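You operate a simulated robot arm through the tools that you are given. There is no shell and no other tool. Be economical: measure what you need, move in short steps, check, and stop when the job is done.

The job below is to be done with a simulated two-armed robot. You get a single attempt, and the scene is never put back.

TASK
Push the bleed tube on its barb, then tighten clamp and tie.
Fine: both pointers in the green field.
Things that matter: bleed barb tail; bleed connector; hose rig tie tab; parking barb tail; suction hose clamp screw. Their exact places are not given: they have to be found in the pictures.

The check looks at the end state, three seconds after you hand in, the way a careful person would. Anything else that was tipped, shoved, dropped, spilled or broken makes it a failure.

THE ROBOT
Two 7-joint arms with two-finger parallel grippers on one trunk, on a base that drives. Base frame: it is fixed to the floor where the robot stands at the start and does not move with it; the origin is under the middle of the robot, x ahead of it, y to its left, z up; the surface under the hand at the start is at about z = 82. Lengths are in cm, angles in rad, forces in N, time in s.
The left shoulder is at the start at [7, 18.8, 131.5], the right one opposite. With the tool pointing down near the work surface each hand reaches from about 16 to 76 cm from the robot's upright axis, wherever it stands, measured 20 degrees to its own side. Places, roughly: bleed barb tail [50, -10, 80]; hose rig tie tab [60, -20, 90]; parking barb tail [50, 0, 80]; suction hose clamp screw [60, 0, 90]. Payload 3.91 kg a hand.
The TCP of each hand is the grasp point between the finger pads, 3 cm short of the fingertips. In the tool frame z runs along the fingers and y along their closing line. The gripper opens to 11 cm. The fingers are 2 cm wide and 1 cm thick; the gripper's body (4.8 by 11.2 cm) begins 5.5 cm behind the TCP.
Orientation is that of the tool frame in the base frame, as a unit quaternion [x, y, z, w]. With the fingers straight down and closing along the base's y, the tool's x points along the base's -x, its y along +y and its z along -z.

THE INTERFACE
- The arms move only by the tool servo_tool. It takes "left_motion", "right_motion" or both (then of equal length, played together; a hand with none holds still); each is a list of rows, each a list of 7 numbers: the finger opening in cm, from 0 to 11, then the shift along the base's x, y, z in cm, then the turn, a rotation vector about the base's x, y, z in rad. In form: [[claw, x, y, z, ax, ay, az], ...]. A call has 1 to 20 rows; each row is the pose to reach, as a shift and turn from the pose commanded when the call began. A row lasts 0.2 s, in which the tool goes at most 5 cm and 0.15 rad; a call with a longer step from one row to the next is refused whole, and so is a gripper value outside its range. A pose out of reach is approached as far as the arm can. The call stops where the force on the tool passes 40 N (or 10 N more than at its start, if that is more) or the arm is blocked; 0.2 s more then pass. Each finger travels about 7.2 cm/s and halts on what it meets, pressing with about 36 N; the grip force reading is that of the motor and also rises with nothing between the fingers. The clock runs only during rows and for 0.2 s after the last one: add rows that repeat a pose to give the fingers time. It gives the time, the measured TCP pose, the force on the tool (base axes), the opening and the grip force at its end, in the units of the frame above (readings bear some noise), with the torque about the TCP (base axes, N m) and any sound that the robot's microphone picked up, and new pictures: "pictures" is both (left out), scene, wrist or none (wrist: the cameras of the hands that moved).
- Cameras (640 x 400 px; columns grow to the right, rows downward): "scene" is now at [12.62, -2.04, 152.42]; the picture's right is [-0.25, -0.97, 0.00], its down [-0.72, 0.18, -0.67] and it looks along [0.65, -0.16, -0.74] (base axes); focal length 278 px, centre (320, 200). "left" rides on the left gripper at [7.2, -1.7, -10.3] in its tool frame; the picture's right is [0.23, 0.97, 0.00], its down [-0.76, 0.18, -0.62] and it looks along [-0.61, 0.14, 0.78] (tool axes); focal length 222 px, centre (320, 200). "right" rides on the right gripper at [7.2, 1.7, -10.4] in its tool frame; the picture's right is [-0.23, 0.97, 0.00], its down [-0.76, -0.18, -0.62] and it looks along [-0.61, -0.14, 0.78] (tool axes); focal length 222 px, centre (320, 200).
- lift_body(by): slides the trunk up (or, below 0, down) by that many cm; the arms and the scene camera ride with it, the base frame stays. It gives what a move gives, with no picture.
- roll_base(legs): drives the robot by 1 to 6 legs, each [ahead, turn to the left] in cm and rad, along the robot's own axes; the way and the turn of a leg run together, so that a leg with both is an arc; at most 150 cm and 3.142 rad a leg. The arms and the cameras ride along, it lands a little off, and it stops where it bumps. It gives what a move gives, and a new picture of the scene camera.
- aim_head(pan, tilt): turns the head with the scene camera to pan (to the left, within 1.501 rad either way) and tilt (down, from -0.506 to 1.204), counted from straight ahead of the robot. It gives what a move gives, and a new picture of the scene camera.
- locate(camera, pixels): for up to 12 pixels [column, row] of the newest picture of that camera ("zoom" is the newest enlarged one), the place [x, y, z] in the base frame of the surface seen there, good to about 0.2 cm. No time passes.
- zoom(camera, box): a new picture of the part [left, top, right, bottom] of that camera's present view, enlarged. No time passes.
- job_done(): hands the job in; it is judged then, once.

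Keep the steps short. Do not move on a guess: measure, check each grasp and each placing, and mend mistakes. In all there are 80 turns and 260 pictures (those below and enlarged ones count). Leave the grippers open and the arms clear of the work at the hand-in unless told otherwise, and finish with a single line.

The tools are called after ">>>" by a JSON object that holds its "method" and its "body". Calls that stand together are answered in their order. servo_tool: Moves the arms, as the interface text tells. Its arguments: {"type":"object","properties":{"left_motion":{"type":"array","items":{"type":"array","items":{"type":"number"}}},"right_motion":{"type":"array","items":{"type":"array","items":{"type":"number"}}},"pictures":{"type":"string","enum":["both","scene","wrist","none"]}},"required":[]} The other tools are called the same way: lift_body (by) slides the trunk up or down; roll_base (legs) drives the base; aim_head (pan, tilt) turns the head that bears the scene camera; locate (camera, pixels) gives the place of the surface under pixels of a picture; zoom (camera, box) takes an enlarged picture of a part of a camera's view; job_done () hands the job in.

At the start:

```text
time: 0.0
left_tool_pos: [56.81, 21.52, 113.53]
left_orientation: [0.0, 1.0, 0.0, 0.0]
left_contact_force: [-0.6, -0.6, 1.0]
left_ft_torque: [0.01, -0.01, -0.02]
left_gripper_width: 10.99
left_grip_force: 0.1
right_tool_pos: [53.31, -34.2, 121.13]
right_orientation: [0.0, 1.0, -0.001, 0.001]
right_contact_force: [0.2, -0.4, -0.9]
right_ft_torque: [0.01, -0.02, 0.0]
right_gripper_width: 11.01
right_grip_force: 0.0
trunk travel left (down, up): [-82.5, 11.5]
robot x, y, heading: [0.12, 0.29, -0.001]
head pan, tilt: [-0.248, 0.838]
```

scene: 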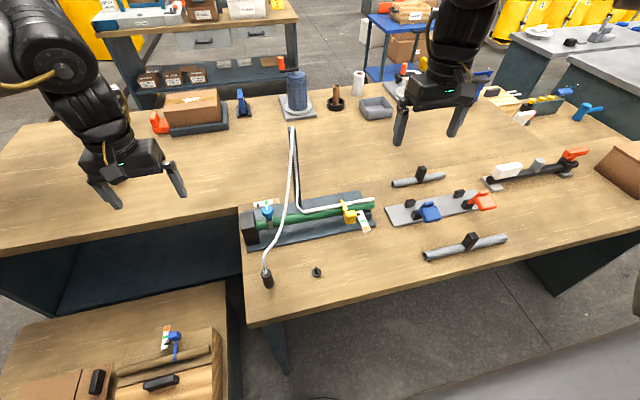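
right: 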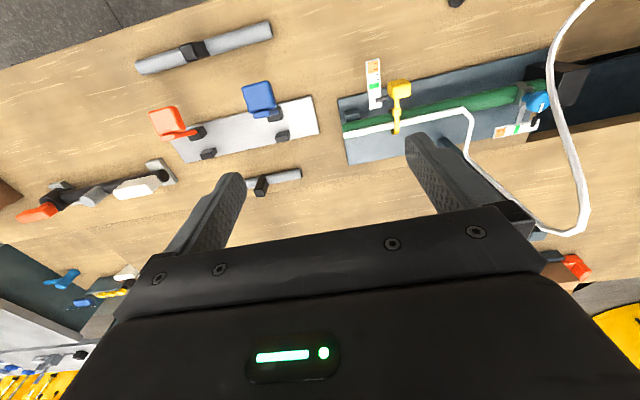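
left: 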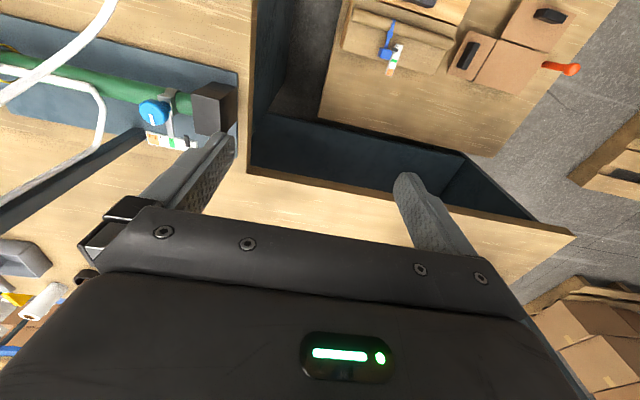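

I see the hose rig around (300,220), with a white tube whose dark connector lies near (267,282) and a small barb near (316,271). I'll zoom in on these parts.

>>> {"method": "zoom", "body": {"camera": "scene", "box": [230, 180, 390, 300]}}

>>> {"method": "zoom", "body": {"camera": "right", "box": [320, 40, 600, 220]}}

>>> {"method": "locate", "body": {"camera": "scene", "pixels": [[268, 282], [265, 270], [316, 271], [316, 276], [267, 212], [265, 203], [348, 212], [364, 222], [252, 232], [372, 202], [292, 130], [284, 215]]}}

```text
3.33 times, centred on (310, 240) of scene
```

zoom: 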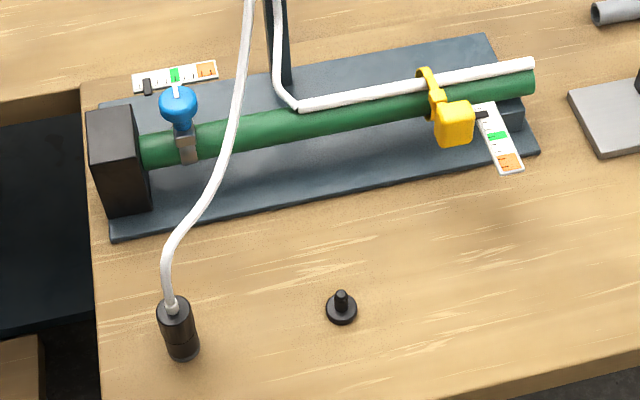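

```text
2.22 times, centred on (460, 130) of right
```

zoom: 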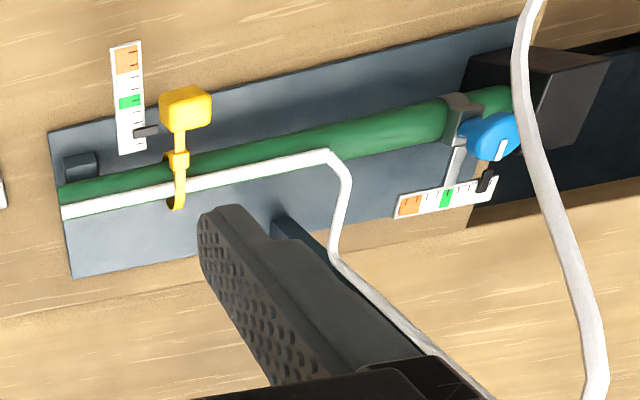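

```text
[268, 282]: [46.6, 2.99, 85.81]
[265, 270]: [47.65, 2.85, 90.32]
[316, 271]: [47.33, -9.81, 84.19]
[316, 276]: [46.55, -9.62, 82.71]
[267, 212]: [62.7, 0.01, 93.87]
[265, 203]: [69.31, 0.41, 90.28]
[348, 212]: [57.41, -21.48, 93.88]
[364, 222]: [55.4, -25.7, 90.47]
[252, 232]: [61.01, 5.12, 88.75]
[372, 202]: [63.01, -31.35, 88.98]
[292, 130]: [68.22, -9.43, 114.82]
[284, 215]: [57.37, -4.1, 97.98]
```

The connector stands upright on what looks like the parking barb at about (46.6, 3). The bare bleed barb is at about (47, -9.8). I'll zoom closer on the screw, the tie and both barbs.

>>> {"method": "zoom", "body": {"camera": "scene", "box": [240, 190, 300, 245]}}

>>> {"method": "zoom", "body": {"camera": "scene", "box": [325, 190, 385, 240]}}

>>> {"method": "zoom", "body": {"camera": "scene", "box": [255, 245, 335, 295]}}

>>> {"method": "zoom", "body": {"camera": "left", "box": [120, 70, 250, 160]}}

```text
7.27 times, centred on (270, 218) of scene
```

zoom: 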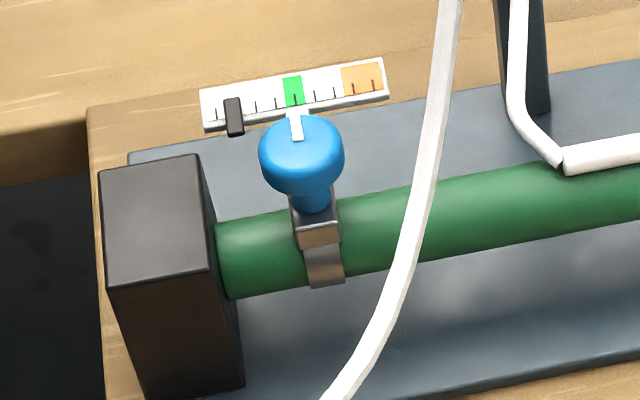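

```text
8.00 times, centred on (355, 215) of scene
```

zoom: 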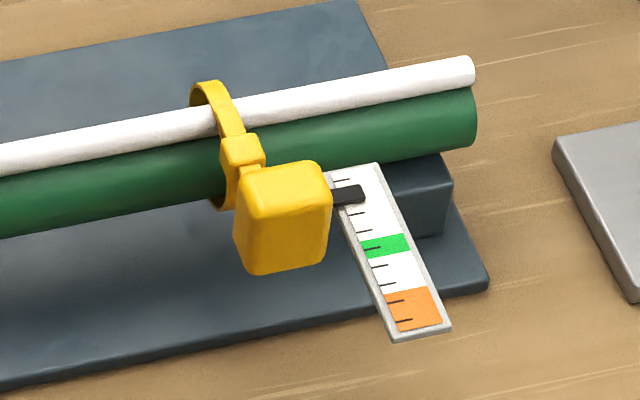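

```text
8.00 times, centred on (295, 270) of scene
```

zoom: 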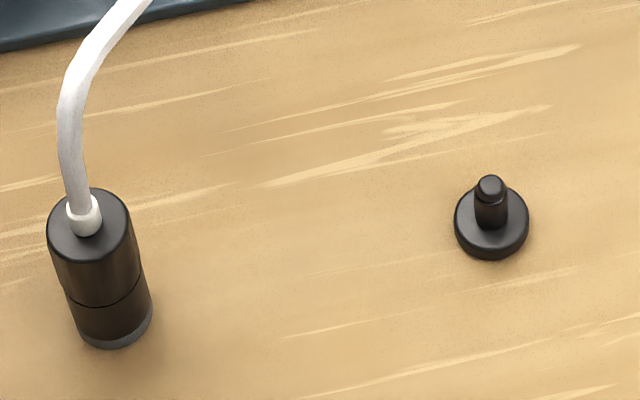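

```text
4.44 times, centred on (185, 115) of left
```

zoom: 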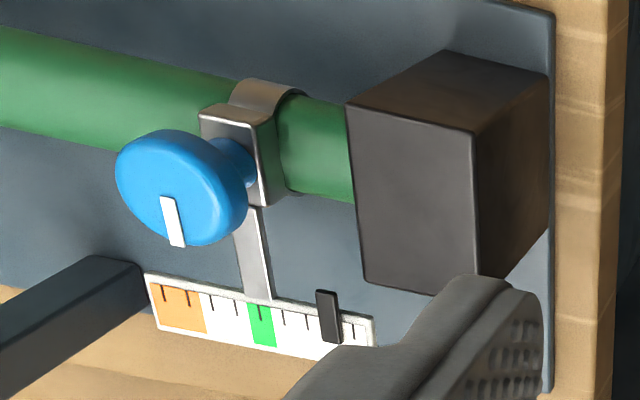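

I'll measure the knob, the tie tab, the connector and the barb accurately from zooms.

>>> {"method": "zoom", "body": {"camera": "scene", "box": [240, 190, 300, 245]}}

>>> {"method": "locate", "body": {"camera": "zoom", "pixels": [[300, 150], [265, 155], [338, 150], [298, 122], [310, 175], [312, 200], [320, 235], [235, 120], [294, 90], [358, 78], [200, 220], [430, 60]]}}

>>> {"method": "zoom", "body": {"camera": "scene", "box": [325, 190, 385, 240]}}

>>> {"method": "locate", "body": {"camera": "zoom", "pixels": [[280, 175], [250, 190], [320, 190], [242, 205], [280, 220], [245, 265], [322, 255], [350, 195], [388, 247], [415, 308], [242, 150], [300, 150]]}}

>>> {"method": "zoom", "body": {"camera": "scene", "box": [255, 245, 335, 295]}}

>>> {"method": "locate", "body": {"camera": "zoom", "pixels": [[90, 245], [60, 225], [120, 215], [95, 270], [110, 320], [110, 342], [490, 183], [490, 210], [490, 240], [465, 235], [85, 215], [65, 110]]}}

```text
7.27 times, centred on (270, 218) of scene
```

zoom: 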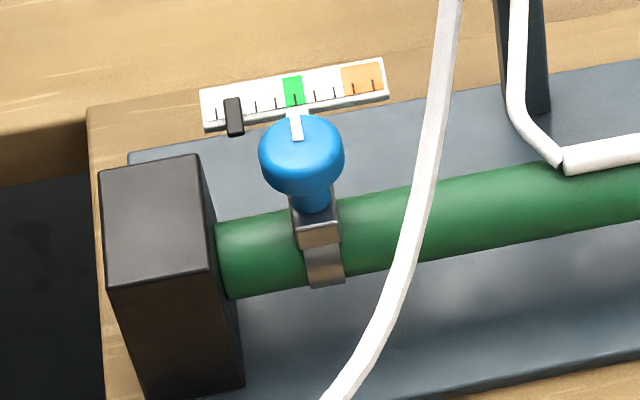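

```text
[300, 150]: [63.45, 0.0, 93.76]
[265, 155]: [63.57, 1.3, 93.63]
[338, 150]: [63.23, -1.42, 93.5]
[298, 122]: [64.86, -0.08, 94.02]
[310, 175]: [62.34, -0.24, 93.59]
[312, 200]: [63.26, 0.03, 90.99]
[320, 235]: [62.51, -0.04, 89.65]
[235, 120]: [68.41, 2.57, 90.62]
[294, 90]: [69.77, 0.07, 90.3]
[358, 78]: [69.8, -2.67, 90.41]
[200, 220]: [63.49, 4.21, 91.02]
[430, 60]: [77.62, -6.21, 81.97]
```

```text
8.00 times, centred on (355, 215) of scene
```

zoom: 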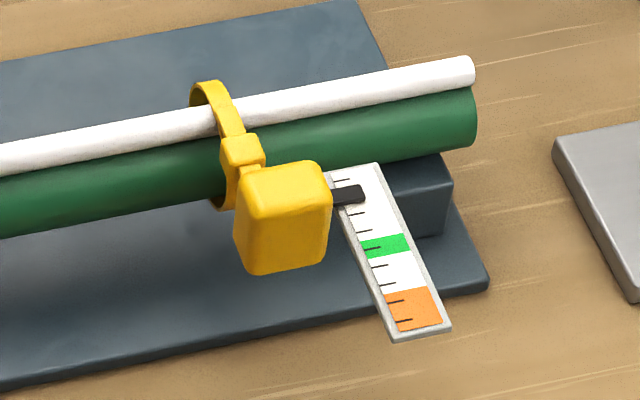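

```text
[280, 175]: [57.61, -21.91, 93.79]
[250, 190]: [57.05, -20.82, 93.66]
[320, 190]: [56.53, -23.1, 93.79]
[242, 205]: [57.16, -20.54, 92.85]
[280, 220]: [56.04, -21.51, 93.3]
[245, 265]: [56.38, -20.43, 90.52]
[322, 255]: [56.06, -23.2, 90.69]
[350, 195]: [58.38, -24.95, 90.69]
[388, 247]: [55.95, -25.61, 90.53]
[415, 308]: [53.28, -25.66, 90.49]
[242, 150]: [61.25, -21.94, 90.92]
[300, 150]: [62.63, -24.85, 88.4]
```

```text
8.00 times, centred on (295, 270) of scene
```

zoom: 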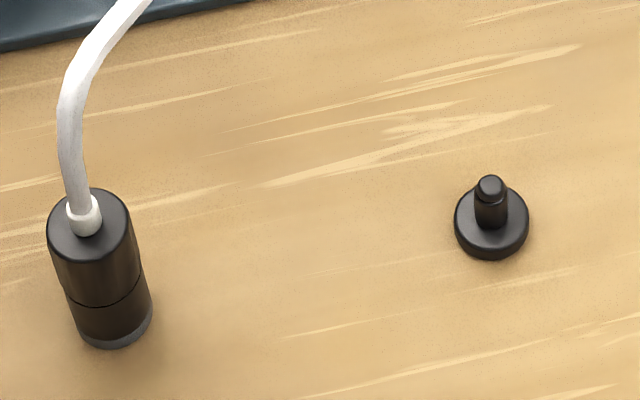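

```text
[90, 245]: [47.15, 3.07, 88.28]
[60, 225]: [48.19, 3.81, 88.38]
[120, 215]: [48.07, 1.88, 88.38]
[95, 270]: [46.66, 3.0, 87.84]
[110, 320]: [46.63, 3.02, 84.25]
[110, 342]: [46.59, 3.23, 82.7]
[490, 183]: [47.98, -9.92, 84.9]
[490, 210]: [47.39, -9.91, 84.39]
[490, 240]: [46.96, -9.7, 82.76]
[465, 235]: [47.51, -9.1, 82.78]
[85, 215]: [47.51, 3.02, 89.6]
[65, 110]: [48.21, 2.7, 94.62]
```

The connector's axis is about (47.9, 2.9) with its top at 88.4. The bleed barb is at about (47.8, -9.9) with its top at 84.9. The tube rises straight out of the connector, so I'll grip it with the right hand tilted 45°, fingers forward and down. First I tilt and bring the hand over well clear of everything.

>>> {"method": "servo_tool", "body": {"right_motion": [[8, -1.5, 2, -1, 0, -0.1, 0], [7, -3, 4, -2, 0, -0.2, 0], [6, -5, 7, -4, 0, -0.3, 0], [5, -7, 10, -6, 0, -0.4, 0], [5, -9, 14, -8, 0, -0.5, 0], [5, -11, 18, -10, 0, -0.6, 0], [5, -13, 22, -12, 0, -0.7, 0], [5, -15, 26, -14, 0, -0.785, 0], [5, -15, 30, -17, 0, -0.785, 0], [5, -15, 34, -20, 0, -0.785, 0], [5, -15, 37.1, -21, 0, -0.785, 0], [5, -15, 37.1, -21, 0, -0.785, 0]]}}

```text
time: 2.6
left_tool_pos: [57.1, 22.65, 113.25]
left_orientation: [-0.001, 1.0, -0.004, 0.0]
left_contact_force: [0.1, 0.8, 0.4]
left_ft_torque: [-0.12, 0.0, 0.01]
left_gripper_width: 10.99
left_grip_force: 0.1
right_tool_pos: [49.63, -5.43, 88.83]
right_orientation: [-0.01, 0.924, 0.011, 0.381]
right_contact_force: [-0.3, 1.2, 0.3]
right_ft_torque: [-0.09, 0.01, -0.07]
right_gripper_width: 5.01
right_grip_force: 0.0
right hand out of reach, approached as far as the arm can: row 3, 4, 5, 6, 7, 8, 9, 10, 11, 12
trunk travel left (down, up): [-82.5, 11.5]
robot x, y, heading: [0.11, -0.0, -0.002]
head pan, tilt: [-0.248, 0.838]
```

scene: 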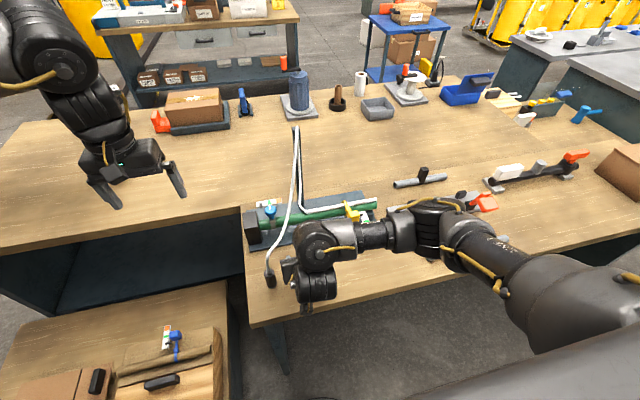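
right: 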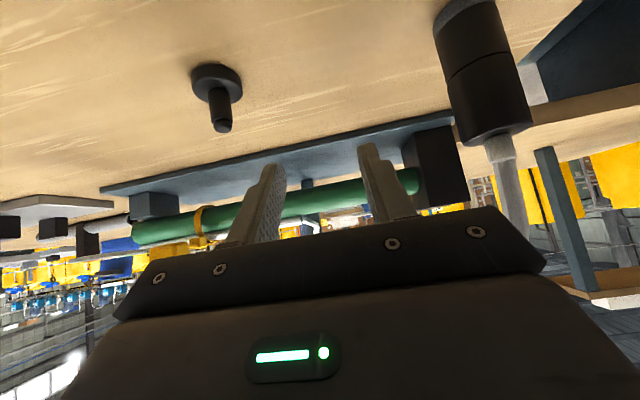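

The pose was too close to the body, so the arm went elsewhere: (49.6, -5.4, 88.8), touching nothing. Backing the base 16 cm gives this tilted approach room, and the hand retreats from the work with it.

>>> {"method": "roll_base", "body": {"legs": [[-16, 0]]}}

```text
time: 4.0
left_tool_pos: [41.11, 21.48, 113.54]
left_orientation: [0.0, 1.0, 0.001, -0.001]
left_contact_force: [0.3, 0.6, 0.3]
left_ft_torque: [0.0, 0.0, -0.01]
left_gripper_width: 11.0
left_grip_force: 0.0
right_tool_pos: [33.66, -6.3, 88.9]
right_orientation: [-0.008, 0.924, 0.017, 0.383]
right_contact_force: [0.4, -0.5, -0.3]
right_ft_torque: [0.04, 0.01, 0.01]
right_gripper_width: 5.0
right_grip_force: 0.1
trunk travel left (down, up): [-82.5, 11.5]
robot x, y, heading: [-16.19, -0.21, -0.003]
head pan, tilt: [-0.248, 0.838]
```

scene: 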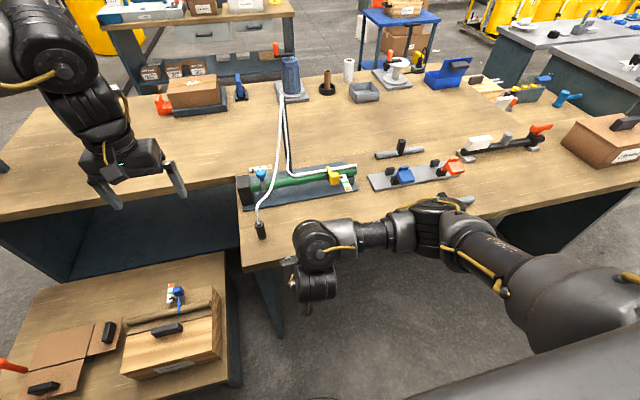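

The hand is clear now. I'll test a small raise to learn which commanded pose the moves are counted from.

>>> {"method": "servo_tool", "body": {"right_motion": [[5, 0, 0, 1, 0, 0, 0], [5, 0, 0, 3, 0, 0, 0], [5, 0, 0, 4, 0, 0, 0]], "pictures": "none"}}

```text
time: 4.8
left_tool_pos: [40.77, 21.54, 113.72]
left_orientation: [0.001, 1.0, 0.0, 0.001]
left_contact_force: [0.0, 0.1, -0.1]
left_ft_torque: [0.0, 0.01, 0.0]
left_gripper_width: 10.98
left_grip_force: 0.1
right_tool_pos: [35.54, -6.43, 91.01]
right_orientation: [-0.007, 0.924, 0.016, 0.382]
right_contact_force: [0.4, 0.2, -0.2]
right_ft_torque: [0.03, -0.01, 0.02]
right_gripper_width: 4.99
right_grip_force: 0.0
right hand out of reach, approached as far as the arm can: row 1, 2, 3
trunk travel left (down, up): [-82.5, 11.5]
robot x, y, heading: [-15.81, -0.01, 0.002]
head pan, tilt: [-0.248, 0.838]
```

Moves are counted from about the present pose, which is still at the near limit. I'll go forward and across to the pre-grasp at about (41.5, 2.9, 93).

>>> {"method": "servo_tool", "body": {"right_motion": [[5, 2, 0, 1, 0, 0, 0], [5, 4, 2, 1, 0, 0, 0], [5, 5.5, 4, 2, 0, 0, 0], [5, 6, 6, 2, 0, 0, 0], [5, 6, 8, 2, 0, 0, 0], [5, 6, 9.3, 2, 0, 0, 0], [5, 6, 9.3, 2, 0, 0, 0]]}}

```text
time: 6.4
left_tool_pos: [40.85, 21.5, 113.67]
left_orientation: [0.0, 1.0, -0.001, 0.0]
left_contact_force: [-0.3, 0.3, 0.6]
left_ft_torque: [-0.01, 0.01, 0.04]
left_gripper_width: 10.97
left_grip_force: 0.0
right_tool_pos: [41.45, 2.58, 93.02]
right_orientation: [-0.007, 0.924, 0.016, 0.383]
right_contact_force: [0.3, -0.7, 0.8]
right_ft_torque: [0.03, 0.01, 0.03]
right_gripper_width: 5.01
right_grip_force: 0.1
trunk travel left (down, up): [-82.5, 11.5]
robot x, y, heading: [-15.87, -0.09, 0.003]
head pan, tilt: [-0.248, 0.838]
```

scene: 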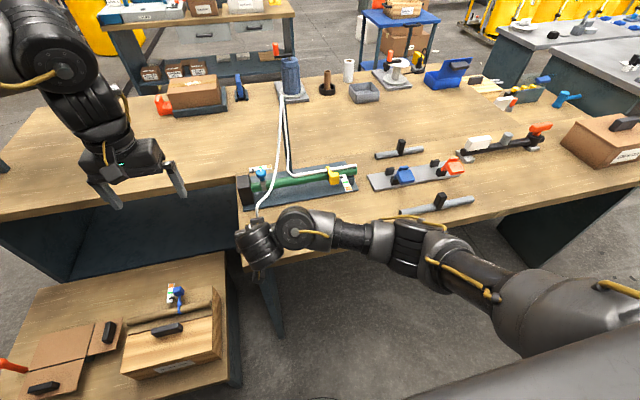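
right: 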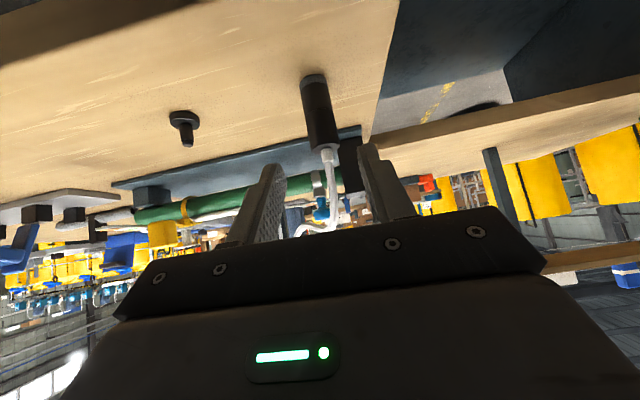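

The connector is centred between the fingers at (320,115). I'll measure it and the barb from this close view.

>>> {"method": "locate", "body": {"camera": "right", "pixels": [[308, 118], [320, 118], [332, 118], [322, 142], [315, 90], [313, 78], [181, 122], [186, 140], [186, 145], [174, 118], [194, 116], [330, 160]]}}

>>> {"method": "zoom", "body": {"camera": "right", "box": [150, 50, 390, 200]}}

```text
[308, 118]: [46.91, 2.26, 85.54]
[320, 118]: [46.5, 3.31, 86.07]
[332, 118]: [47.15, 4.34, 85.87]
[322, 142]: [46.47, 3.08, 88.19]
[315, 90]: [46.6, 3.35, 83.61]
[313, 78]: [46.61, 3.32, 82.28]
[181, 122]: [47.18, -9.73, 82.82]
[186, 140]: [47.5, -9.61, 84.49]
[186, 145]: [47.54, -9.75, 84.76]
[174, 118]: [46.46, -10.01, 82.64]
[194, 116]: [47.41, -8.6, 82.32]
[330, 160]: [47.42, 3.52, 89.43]
```

```text
2.67 times, centred on (270, 125) of right
```

zoom: 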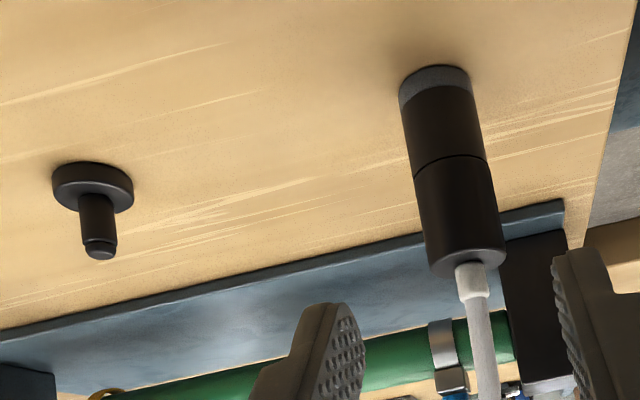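

The connector's centre is about (47.7, 3.05), with a radius of about 1.1. I'll advance along the finger direction to straddle it.

>>> {"method": "servo_tool", "body": {"right_motion": [[5, 1, 0.47, -1, 0, 0, 0], [5, 2.3, 0.47, -2.3, 0, 0, 0], [5, 3.6, 0.47, -3.6, 0, 0, 0], [5, 4.9, 0.47, -4.9, 0, 0, 0], [5, 6.2, 0.47, -6.1, 0, 0, 0], [5, 6.2, 0.47, -6.1, 0, 0, 0]]}}

```text
time: 7.8
left_tool_pos: [40.91, 21.59, 113.64]
left_orientation: [0.0, 1.0, 0.0, 0.0]
left_contact_force: [0.1, 0.0, 0.0]
left_ft_torque: [0.01, -0.02, 0.02]
left_gripper_width: 11.0
left_grip_force: 0.0
right_tool_pos: [47.65, 3.15, 86.88]
right_orientation: [-0.007, 0.924, 0.015, 0.383]
right_contact_force: [0.2, 0.1, 0.3]
right_ft_torque: [0.0, 0.02, -0.04]
right_gripper_width: 5.02
right_grip_force: 0.2
trunk travel left (down, up): [-82.5, 11.5]
robot x, y, heading: [-16.3, -0.1, -0.005]
head pan, tilt: [-0.248, 0.838]
```

scene: 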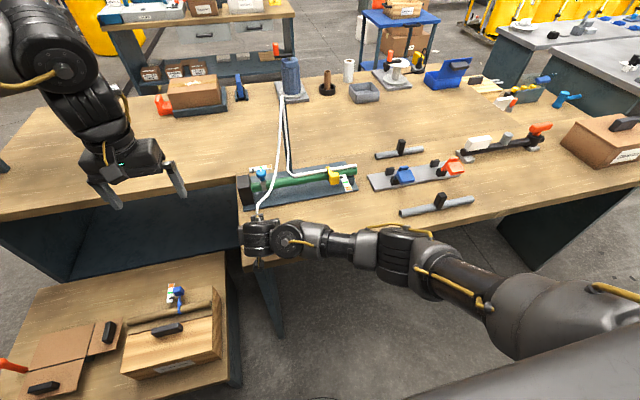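
right: 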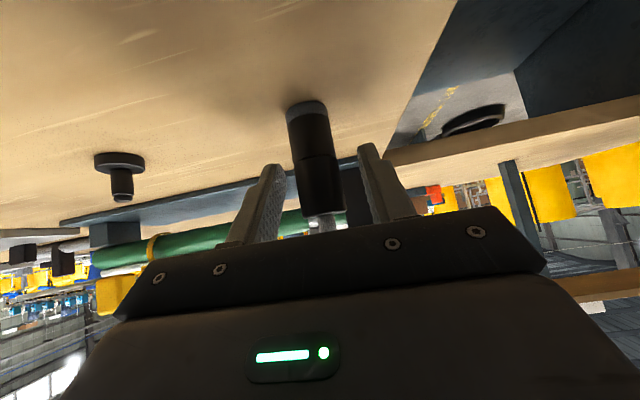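

The connector sits between the fingers. Next I close on it.

>>> {"method": "servo_tool", "body": {"right_motion": [[3.5, 0, 0, 0, 0, 0, 0], [2.5, 0, 0, 0, 0, 0, 0], [1.5, 0, 0, 0, 0, 0, 0], [1.5, 0, 0, 0, 0, 0, 0]], "pictures": "wrist"}}

```text
time: 8.8
left_tool_pos: [40.88, 21.59, 113.61]
left_orientation: [0.0, 1.0, -0.001, 0.0]
left_contact_force: [0.7, -0.4, 0.7]
left_ft_torque: [0.02, -0.02, -0.02]
left_gripper_width: 11.01
left_grip_force: 0.1
right_tool_pos: [47.72, 3.19, 86.9]
right_orientation: [-0.007, 0.924, 0.016, 0.383]
right_contact_force: [0.7, 0.6, 0.8]
right_ft_torque: [-0.02, -0.03, -0.01]
right_gripper_width: 2.5
right_grip_force: 35.6
trunk travel left (down, up): [-82.5, 11.5]
robot x, y, heading: [-16.8, -0.02, -0.001]
head pan, tilt: [-0.248, 0.838]
```

right: 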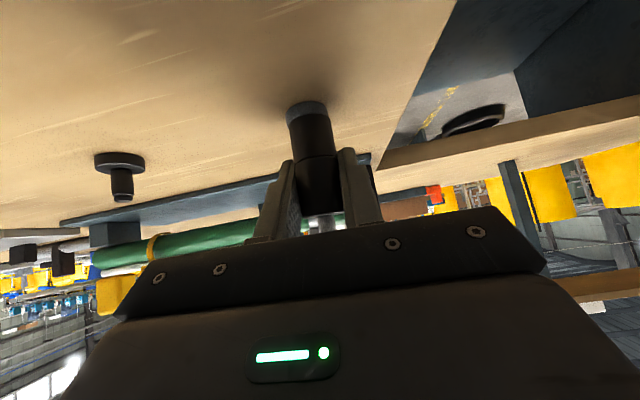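

It is gripped, 2.5 cm wide with about 36 N. I'll pull it straight up slowly and see what comes off.

>>> {"method": "servo_tool", "body": {"right_motion": [[1.5, 0, 0, 0.5, 0, 0, 0], [1.5, 0, 0, 1, 0, 0, 0], [1.5, 0, 0, 1.5, 0, 0, 0], [1.5, 0, 0, 2, 0, 0, 0], [1.5, 0, 0, 2.5, 0, 0, 0], [1.5, 0, 0, 3.2, 0, 0, 0], [1.5, 0, 0, 4, 0, 0, 0]]}}

```text
time: 10.4
left_tool_pos: [41.03, 21.56, 113.78]
left_orientation: [0.0, 1.0, 0.0, 0.0]
left_contact_force: [0.3, 0.0, 0.9]
left_ft_torque: [-0.03, 0.01, 0.0]
left_gripper_width: 11.01
left_grip_force: 0.1
right_tool_pos: [47.84, 3.06, 90.91]
right_orientation: [-0.008, 0.924, 0.016, 0.383]
right_contact_force: [0.8, -0.8, -0.4]
right_ft_torque: [0.01, 0.0, -0.01]
right_gripper_width: 2.47
right_grip_force: 36.0
trunk travel left (down, up): [-82.5, 11.5]
robot x, y, heading: [-16.12, 0.49, 0.001]
head pan, tilt: [-0.248, 0.838]
```

scene: 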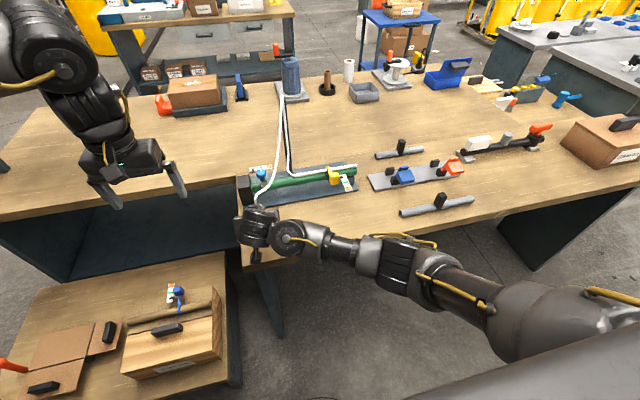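
right: 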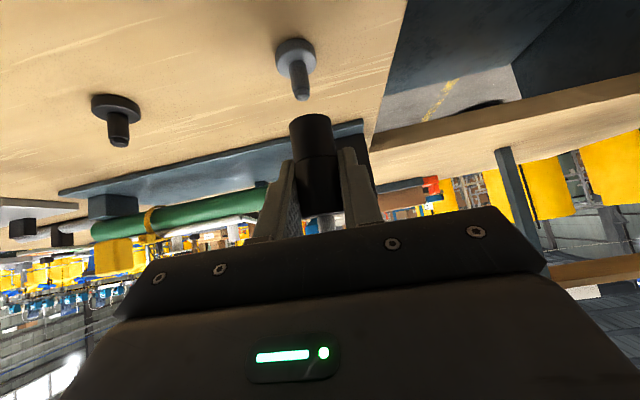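

The connector is free and the grey parking barb is exposed. I'll measure both barbs and the connector's lower end to get the exact offset.

>>> {"method": "zoom", "body": {"camera": "right", "box": [80, 20, 360, 195]}}

>>> {"method": "locate", "body": {"camera": "zoom", "pixels": [[85, 318], [85, 285], [85, 265], [65, 295], [107, 295], [508, 165], [500, 130], [490, 60], [483, 225], [510, 222], [530, 220], [555, 218]]}}

```text
2.29 times, centred on (220, 108) of right
```

zoom: 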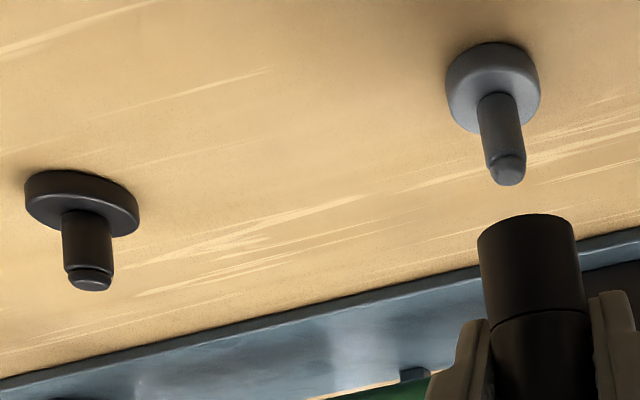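

```text
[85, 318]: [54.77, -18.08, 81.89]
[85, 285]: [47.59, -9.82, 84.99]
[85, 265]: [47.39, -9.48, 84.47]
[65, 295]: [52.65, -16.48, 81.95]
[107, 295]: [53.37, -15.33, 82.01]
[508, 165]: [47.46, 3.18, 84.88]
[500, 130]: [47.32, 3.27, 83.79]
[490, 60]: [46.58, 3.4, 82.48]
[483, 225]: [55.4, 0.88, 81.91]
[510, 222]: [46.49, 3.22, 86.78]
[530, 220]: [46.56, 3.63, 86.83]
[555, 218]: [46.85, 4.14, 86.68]
```

The offset from parking to bleed barb is about (+0.1, -12.9). I'll carry the connector across at this height; its lower end is 1.8 cm above the barb tops.

>>> {"method": "servo_tool", "body": {"right_motion": [[1.5, 0, -1, 0.5, 0, 0, 0], [1.5, 0, -3, 0.5, 0, 0, 0], [1.5, 0, -5, 0.5, 0, 0, 0], [1.5, 0, -7, 0.5, 0, 0, 0], [1.5, 0, -9, 0.5, 0, 0, 0], [1.5, 0, -11, 0.5, 0, 0, 0], [1.5, 0, -12.5, 0.3, 0, 0, 0], [1.5, 0.1, -12.9, -0.5, 0, 0, 0], [1.5, 0.1, -12.9, -1, 0, 0, 0], [1.5, 0.1, -12.9, -1, 0, 0, 0]]}}

>>> {"method": "zoom", "body": {"camera": "right", "box": [230, 30, 390, 230]}}

>>> {"method": "zoom", "body": {"camera": "scene", "box": [220, 160, 380, 280]}}

```text
time: 12.6
left_tool_pos: [40.81, 21.52, 113.68]
left_orientation: [-0.001, 1.0, 0.0, -0.001]
left_contact_force: [0.6, 0.3, -1.2]
left_ft_torque: [0.01, 0.02, -0.01]
left_gripper_width: 10.99
left_grip_force: 0.0
right_tool_pos: [47.81, -9.69, 89.91]
right_orientation: [-0.006, 0.924, 0.015, 0.382]
right_contact_force: [0.0, 0.2, 0.1]
right_ft_torque: [-0.01, 0.0, 0.0]
right_gripper_width: 2.48
right_grip_force: 36.0
trunk travel left (down, up): [-82.5, 11.5]
robot x, y, heading: [-15.87, -0.15, 0.001]
head pan, tilt: [-0.248, 0.838]
```

scene: 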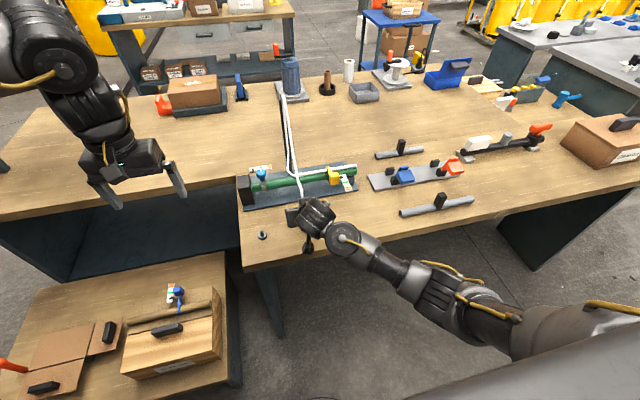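
right: 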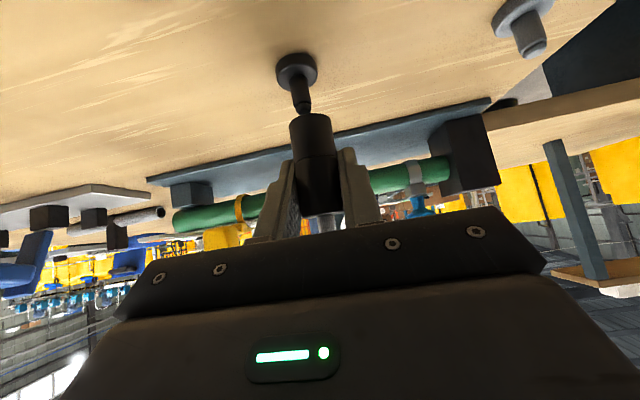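

```text
2.00 times, centred on (310, 130) of right
```

zoom: 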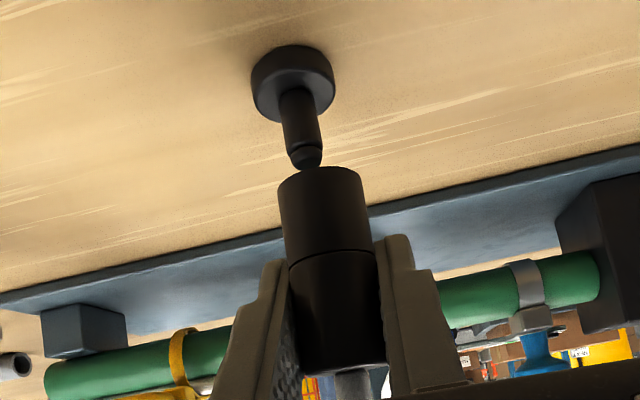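

```text
3.33 times, centred on (300, 220) of scene
```

zoom: 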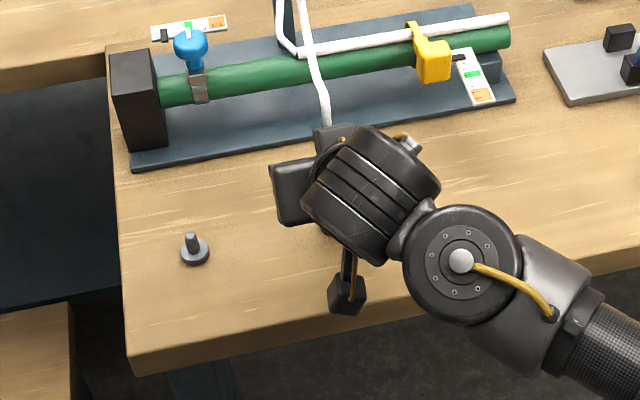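

In the picture the connector's axis looks slightly right of the barb, but it looked the same over the parking barb when it was truly aligned. To compare exactly, I'll rise 1 cm to the same height as in that earlier view.

>>> {"method": "servo_tool", "body": {"right_motion": [[1.5, 0, 0, 0.5, 0, 0, 0], [1.5, 0, 0, 1, 0, 0, 0], [1.5, 0, 0, 1, 0, 0, 0]], "pictures": "none"}}

>>> {"method": "zoom", "body": {"camera": "right", "box": [80, 20, 360, 195]}}

>>> {"method": "locate", "body": {"camera": "zoom", "pixels": [[508, 165], [500, 130], [490, 60], [510, 222], [530, 220], [555, 218]]}}

```text
time: 13.4
left_tool_pos: [40.93, 21.64, 113.56]
left_orientation: [0.0, 1.0, -0.001, 0.0]
left_contact_force: [-0.6, 0.5, -0.7]
left_ft_torque: [0.03, -0.02, -0.02]
left_gripper_width: 11.0
left_grip_force: 0.1
right_tool_pos: [47.84, -9.8, 90.91]
right_orientation: [-0.008, 0.924, 0.016, 0.382]
right_contact_force: [0.1, 0.2, -0.1]
right_ft_torque: [0.03, 0.02, -0.01]
right_gripper_width: 2.46
right_grip_force: 36.0
trunk travel left (down, up): [-82.5, 11.5]
robot x, y, heading: [-15.99, 0.03, 0.001]
head pan, tilt: [-0.248, 0.838]
```

```text
2.29 times, centred on (220, 108) of right
```

zoom: 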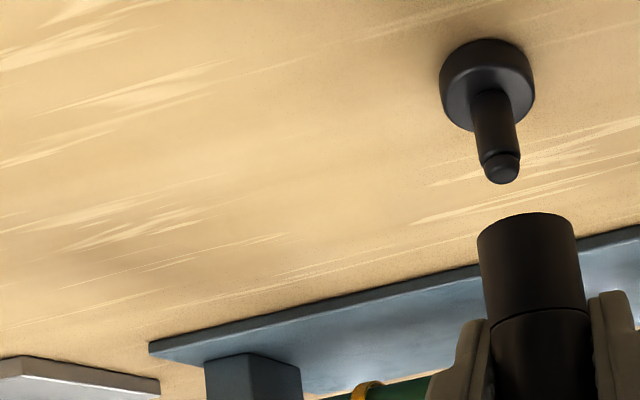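

```text
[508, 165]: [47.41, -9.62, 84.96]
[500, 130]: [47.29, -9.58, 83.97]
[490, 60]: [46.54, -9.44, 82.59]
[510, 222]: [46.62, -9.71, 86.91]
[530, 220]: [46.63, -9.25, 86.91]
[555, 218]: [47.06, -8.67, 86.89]
```

Compared with the aligned parking view, the barb appears about 6 px further left, or 0.15 cm in -y. I'll correct that and lower slowly to feel for entry.

>>> {"method": "servo_tool", "body": {"right_motion": [[1.5, -0.05, -0.15, 0, 0, 0, 0], [1.5, -0.05, -0.15, -0.5, 0, 0, 0], [1.5, -0.05, -0.15, -1, 0, 0, 0], [1.5, -0.05, -0.15, -1.5, 0, 0, 0], [1.5, -0.05, -0.15, -1.8, 0, 0, 0], [1.5, -0.05, -0.15, -2.1, 0, 0, 0], [1.5, -0.05, -0.15, -2.4, 0, 0, 0]], "pictures": "wrist"}}

>>> {"method": "zoom", "body": {"camera": "right", "box": [230, 30, 390, 230]}}

```text
time: 15.0
left_tool_pos: [40.83, 21.49, 113.51]
left_orientation: [0.001, 1.0, 0.001, 0.0]
left_contact_force: [-0.6, 0.4, -0.7]
left_ft_torque: [0.01, 0.02, 0.02]
left_gripper_width: 11.0
left_grip_force: 0.2
right_tool_pos: [47.68, -9.84, 88.5]
right_orientation: [-0.007, 0.924, 0.015, 0.383]
right_contact_force: [0.7, 0.2, -0.3]
right_ft_torque: [0.02, 0.01, 0.0]
right_gripper_width: 2.46
right_grip_force: 36.5
trunk travel left (down, up): [-82.5, 11.5]
robot x, y, heading: [-16.1, -0.12, 0.001]
head pan, tilt: [-0.248, 0.838]
```

right: 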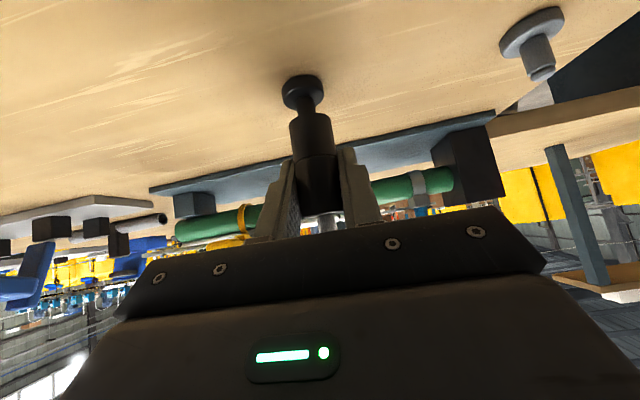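

```text
2.00 times, centred on (310, 130) of right
```

zoom: 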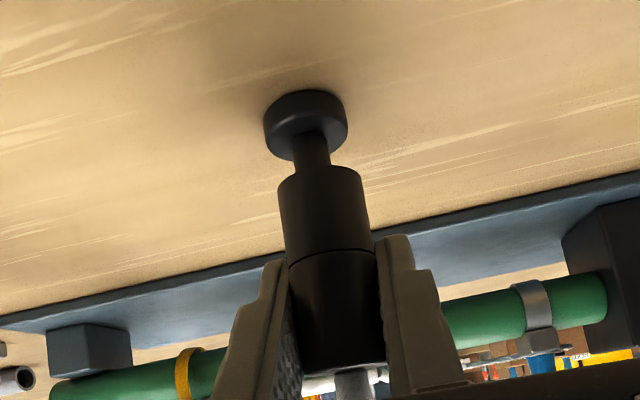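

The connector is entering the barb with no side force. I'll press on down another 1.8 cm in small steps.

>>> {"method": "servo_tool", "body": {"right_motion": [[1.5, 0, 0, -0.3, 0, 0, 0], [1.5, 0, 0, -0.6, 0, 0, 0], [1.5, 0, 0, -0.9, 0, 0, 0], [1.5, 0, 0, -1.2, 0, 0, 0], [1.5, 0, 0, -1.4, 0, 0, 0], [1.5, 0, 0, -1.6, 0, 0, 0], [1.5, 0, 0, -1.8, 0, 0, 0]], "pictures": "wrist"}}

>>> {"method": "zoom", "body": {"camera": "right", "box": [230, 30, 390, 230]}}

```text
time: 16.6
left_tool_pos: [40.81, 21.57, 113.78]
left_orientation: [0.0, 1.0, -0.001, 0.001]
left_contact_force: [0.4, 1.1, 0.0]
left_ft_torque: [0.0, -0.01, -0.03]
left_gripper_width: 11.0
left_grip_force: 0.0
right_tool_pos: [47.67, -9.94, 86.89]
right_orientation: [-0.007, 0.923, 0.016, 0.385]
right_contact_force: [-0.5, -1.1, 12.2]
right_ft_torque: [-0.19, 0.02, -0.01]
right_gripper_width: 2.48
right_grip_force: 35.9
trunk travel left (down, up): [-82.5, 11.5]
robot x, y, heading: [-16.02, 0.08, 0.004]
head pan, tilt: [-0.248, 0.838]
```

right: 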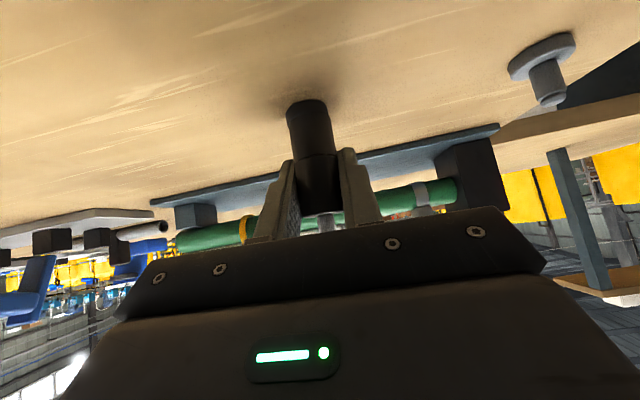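

```text
2.00 times, centred on (310, 130) of right
```

zoom: 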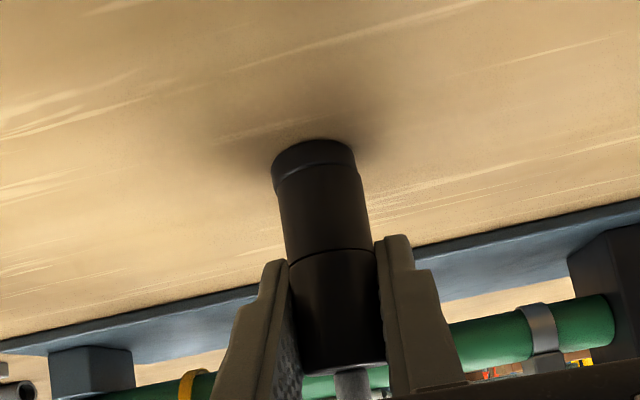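

It is down against the base, at z 86.9 like the parked height, with 12 N reaction. I'll press a little harder to be sure it is fully home.

>>> {"method": "servo_tool", "body": {"right_motion": [[1.5, 0, 0, -0.15, 0, 0, 0], [1.5, 0, 0, -0.3, 0, 0, 0], [1.5, 0, 0, -0.45, 0, 0, 0], [1.5, 0, 0, -0.6, 0, 0, 0]], "pictures": "none"}}

```text
time: 17.6
left_tool_pos: [40.67, 21.5, 113.66]
left_orientation: [0.001, 1.0, 0.0, 0.002]
left_contact_force: [-0.4, -0.3, 0.2]
left_ft_torque: [0.0, -0.01, 0.04]
left_gripper_width: 11.03
left_grip_force: 0.0
right_tool_pos: [47.82, -9.86, 86.83]
right_orientation: [-0.007, 0.92, 0.018, 0.39]
right_contact_force: [-11.8, -0.8, 16.4]
right_ft_torque: [-0.2, 0.51, -0.02]
right_gripper_width: 2.46
right_grip_force: 35.6
trunk travel left (down, up): [-82.5, 11.5]
robot x, y, heading: [-15.93, -0.37, -0.002]
head pan, tilt: [-0.248, 0.838]
stopped in row 4 (right hand): the force on the tool passed its limit at 41 N (the readings are from after the stop); the commanded pose is now the measured one
```

Over 40 N of pressing moved it no further, so it is home. I'll open the fingers and back out along their direction.

>>> {"method": "servo_tool", "body": {"right_motion": [[3.5, 0, 0, 0, 0, 0, 0], [5, 0, 0, 0, 0, 0, 0], [5, 0, 0, 0, 0, 0, 0], [5, -1, 0, 1, 0, 0, 0], [5, -2.5, 0, 2.5, 0, 0, 0], [5, -4, 0, 4, 0, 0, 0], [5, -5.5, 0, 6, 0, 0, 0], [5, -6, 0, 8, 0, 0, 0]]}}

>>> {"method": "zoom", "body": {"camera": "right", "box": [230, 50, 390, 200]}}

```text
time: 19.4
left_tool_pos: [40.95, 21.45, 113.58]
left_orientation: [0.0, 1.0, -0.001, 0.0]
left_contact_force: [0.4, 0.3, 0.3]
left_ft_torque: [-0.01, 0.01, 0.02]
left_gripper_width: 11.02
left_grip_force: 0.1
right_tool_pos: [42.05, -9.83, 94.49]
right_orientation: [-0.007, 0.922, 0.018, 0.386]
right_contact_force: [0.3, 0.2, 0.1]
right_ft_torque: [-0.01, 0.03, 0.01]
right_gripper_width: 5.01
right_grip_force: 0.0
trunk travel left (down, up): [-82.5, 11.5]
robot x, y, heading: [-16.01, -0.27, 0.001]
head pan, tilt: [-0.248, 0.838]
```

scene: 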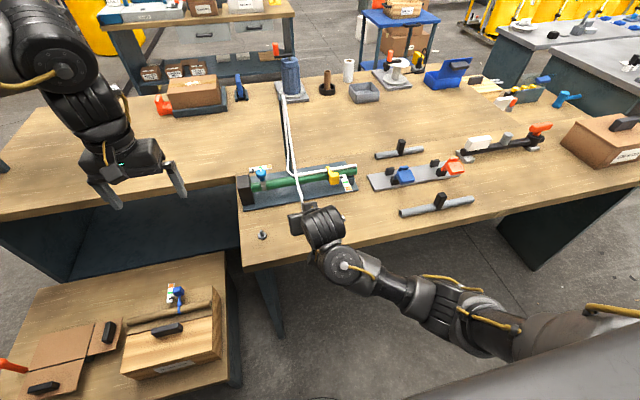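
right: 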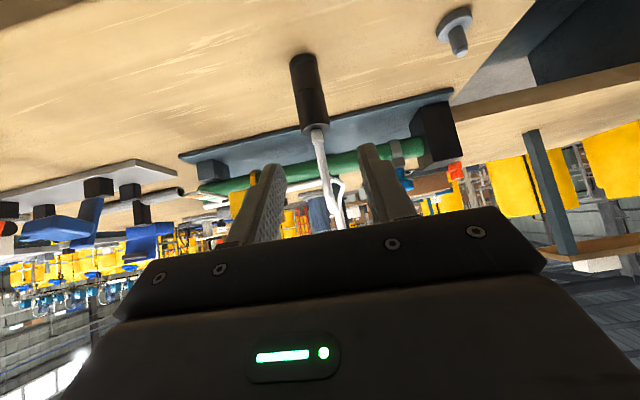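

```text
2.67 times, centred on (310, 125) of right
```

zoom: 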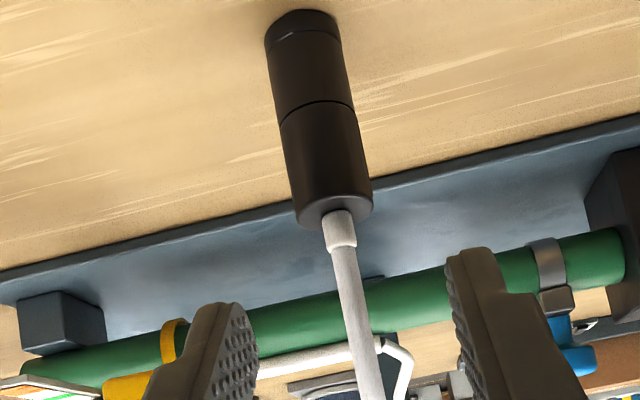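

It stands seated on the bleed barb with the tube attached. I'll straighten the right hand while moving it up and right, so the base can drive forward again.

>>> {"method": "servo_tool", "body": {"right_motion": [[5, -1, 0, 3, 0, 0, 0], [5, -1, -1, 6, 0, 0, 0], [5, -1, -3, 9, 0, 0.1, 0], [5, -1, -6, 12, 0, 0.2, 0], [5, -1, -9, 14, 0, 0.33, 0], [5, -1, -12, 15, 0, 0.46, 0], [5, -1, -14, 15, 0, 0.6, 0], [5, -1, -16, 15, 0, 0.7, 0], [5, -1, -18, 15, 0, 0.79, 0], [5, -1, -18, 15, 0, 0.79, 0]], "pictures": "none"}}

```text
time: 20.5
left_tool_pos: [40.95, 21.43, 113.65]
left_orientation: [0.0, 1.0, 0.0, 0.0]
left_contact_force: [0.8, 0.3, -0.2]
left_ft_torque: [-0.04, 0.01, 0.04]
left_gripper_width: 11.0
left_grip_force: 0.1
right_tool_pos: [41.64, -16.12, 107.08]
right_orientation: [0.008, 0.954, 0.024, 0.3]
right_contact_force: [29.3, 36.0, -17.1]
right_ft_torque: [-2.12, -0.76, -5.2]
right_gripper_width: 5.02
right_grip_force: 0.0
right hand out of reach, approached as far as the arm can: row 5
trunk travel left (down, up): [-82.5, 11.5]
robot x, y, heading: [-16.18, -0.01, -0.001]
head pan, tilt: [-0.248, 0.838]
stopped in row 5 (right hand): the force on the tool passed its limit at 221 N (the readings are from after the stop); the commanded pose is now the measured one
```

The hand was stopped by something at 221 N. I need to look before doing anything else.

>>> {"method": "aim_head", "body": {"pan": -0.4, "tilt": 0.75}}

>>> {"method": "zoom", "body": {"camera": "right", "box": [0, 0, 640, 400]}}

>>> {"method": "zoom", "body": {"camera": "left", "box": [0, 0, 640, 400]}}

```text
time: 21.2
left_tool_pos: [40.97, 21.64, 113.67]
left_orientation: [0.0, 1.0, 0.0, 0.0]
left_contact_force: [0.0, -0.1, 0.5]
left_ft_torque: [0.04, -0.02, 0.03]
left_gripper_width: 11.0
left_grip_force: 0.0
right_tool_pos: [41.5, -16.08, 107.12]
right_orientation: [0.008, 0.954, 0.023, 0.299]
right_contact_force: [38.1, 51.8, -41.4]
right_ft_torque: [-3.13, -3.71, -7.53]
right_gripper_width: 5.0
right_grip_force: 0.1
trunk travel left (down, up): [-82.5, 11.5]
robot x, y, heading: [-16.27, -0.2, -0.005]
head pan, tilt: [-0.4, 0.75]
```

scene: 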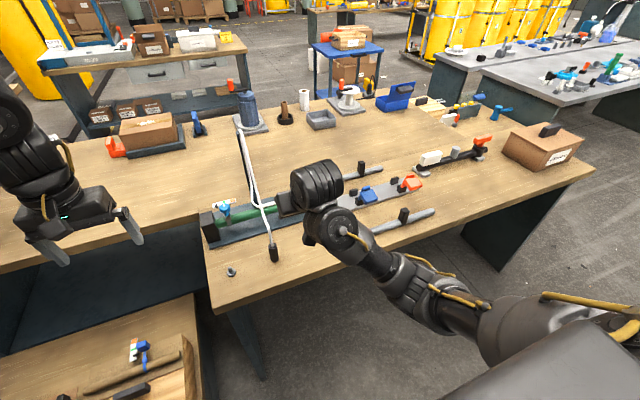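

```text
1.00 times, centred on (320, 200) of right (not enlarged: the box is as wide or as high as the picture)
```

zoom: 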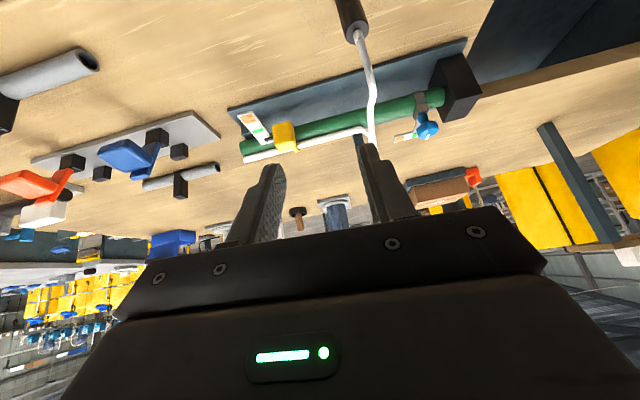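

```text
1.00 times, centred on (320, 200) of left (not enlarged: the box is as wide or as high as the picture)
```

zoom: 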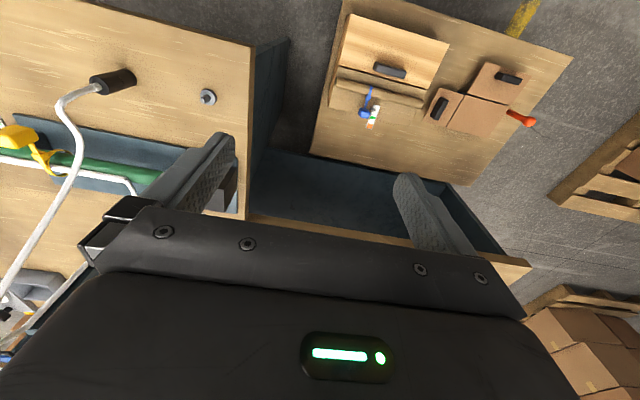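

The hand touches nothing on the bench. It seems to have folded against its own forearm, with a reaction toward +x, +y, -z. I'll ease away in that direction in small steps.

>>> {"method": "servo_tool", "body": {"right_motion": [[5, 0.7, 0.7, -0.7, 0, 0, 0], [5, 1.4, 1.4, -1.4, 0, 0, 0], [5, 2.2, 2, -2.2, 0, 0, 0], [5, 3, 2, -3, 0, 0, 0]]}}

```text
time: 22.2
left_tool_pos: [40.91, 21.47, 113.59]
left_orientation: [0.0, 1.0, -0.001, 0.0]
left_contact_force: [0.6, -0.2, 0.0]
left_ft_torque: [0.0, 0.02, -0.03]
left_gripper_width: 10.99
left_grip_force: 0.0
right_tool_pos: [44.41, -14.29, 104.13]
right_orientation: [0.006, 0.954, 0.022, 0.298]
right_contact_force: [0.1, -0.2, 0.1]
right_ft_torque: [-0.04, -0.04, 0.0]
right_gripper_width: 5.01
right_grip_force: 0.0
trunk travel left (down, up): [-82.5, 11.5]
robot x, y, heading: [-16.07, 0.04, -0.001]
head pan, tilt: [-0.4, 0.75]
```

scene: 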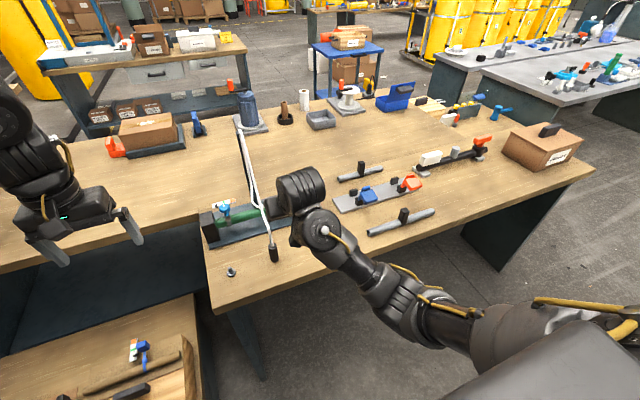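
right: 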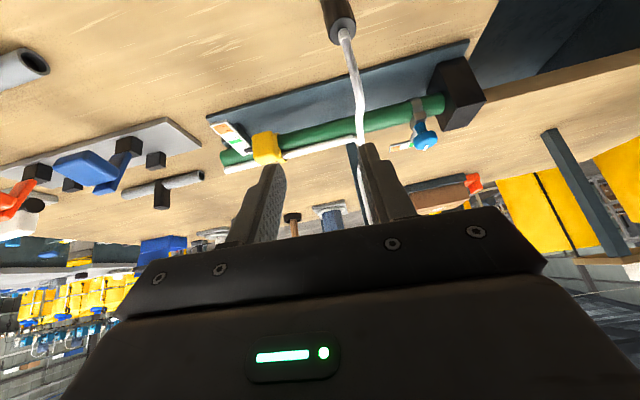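

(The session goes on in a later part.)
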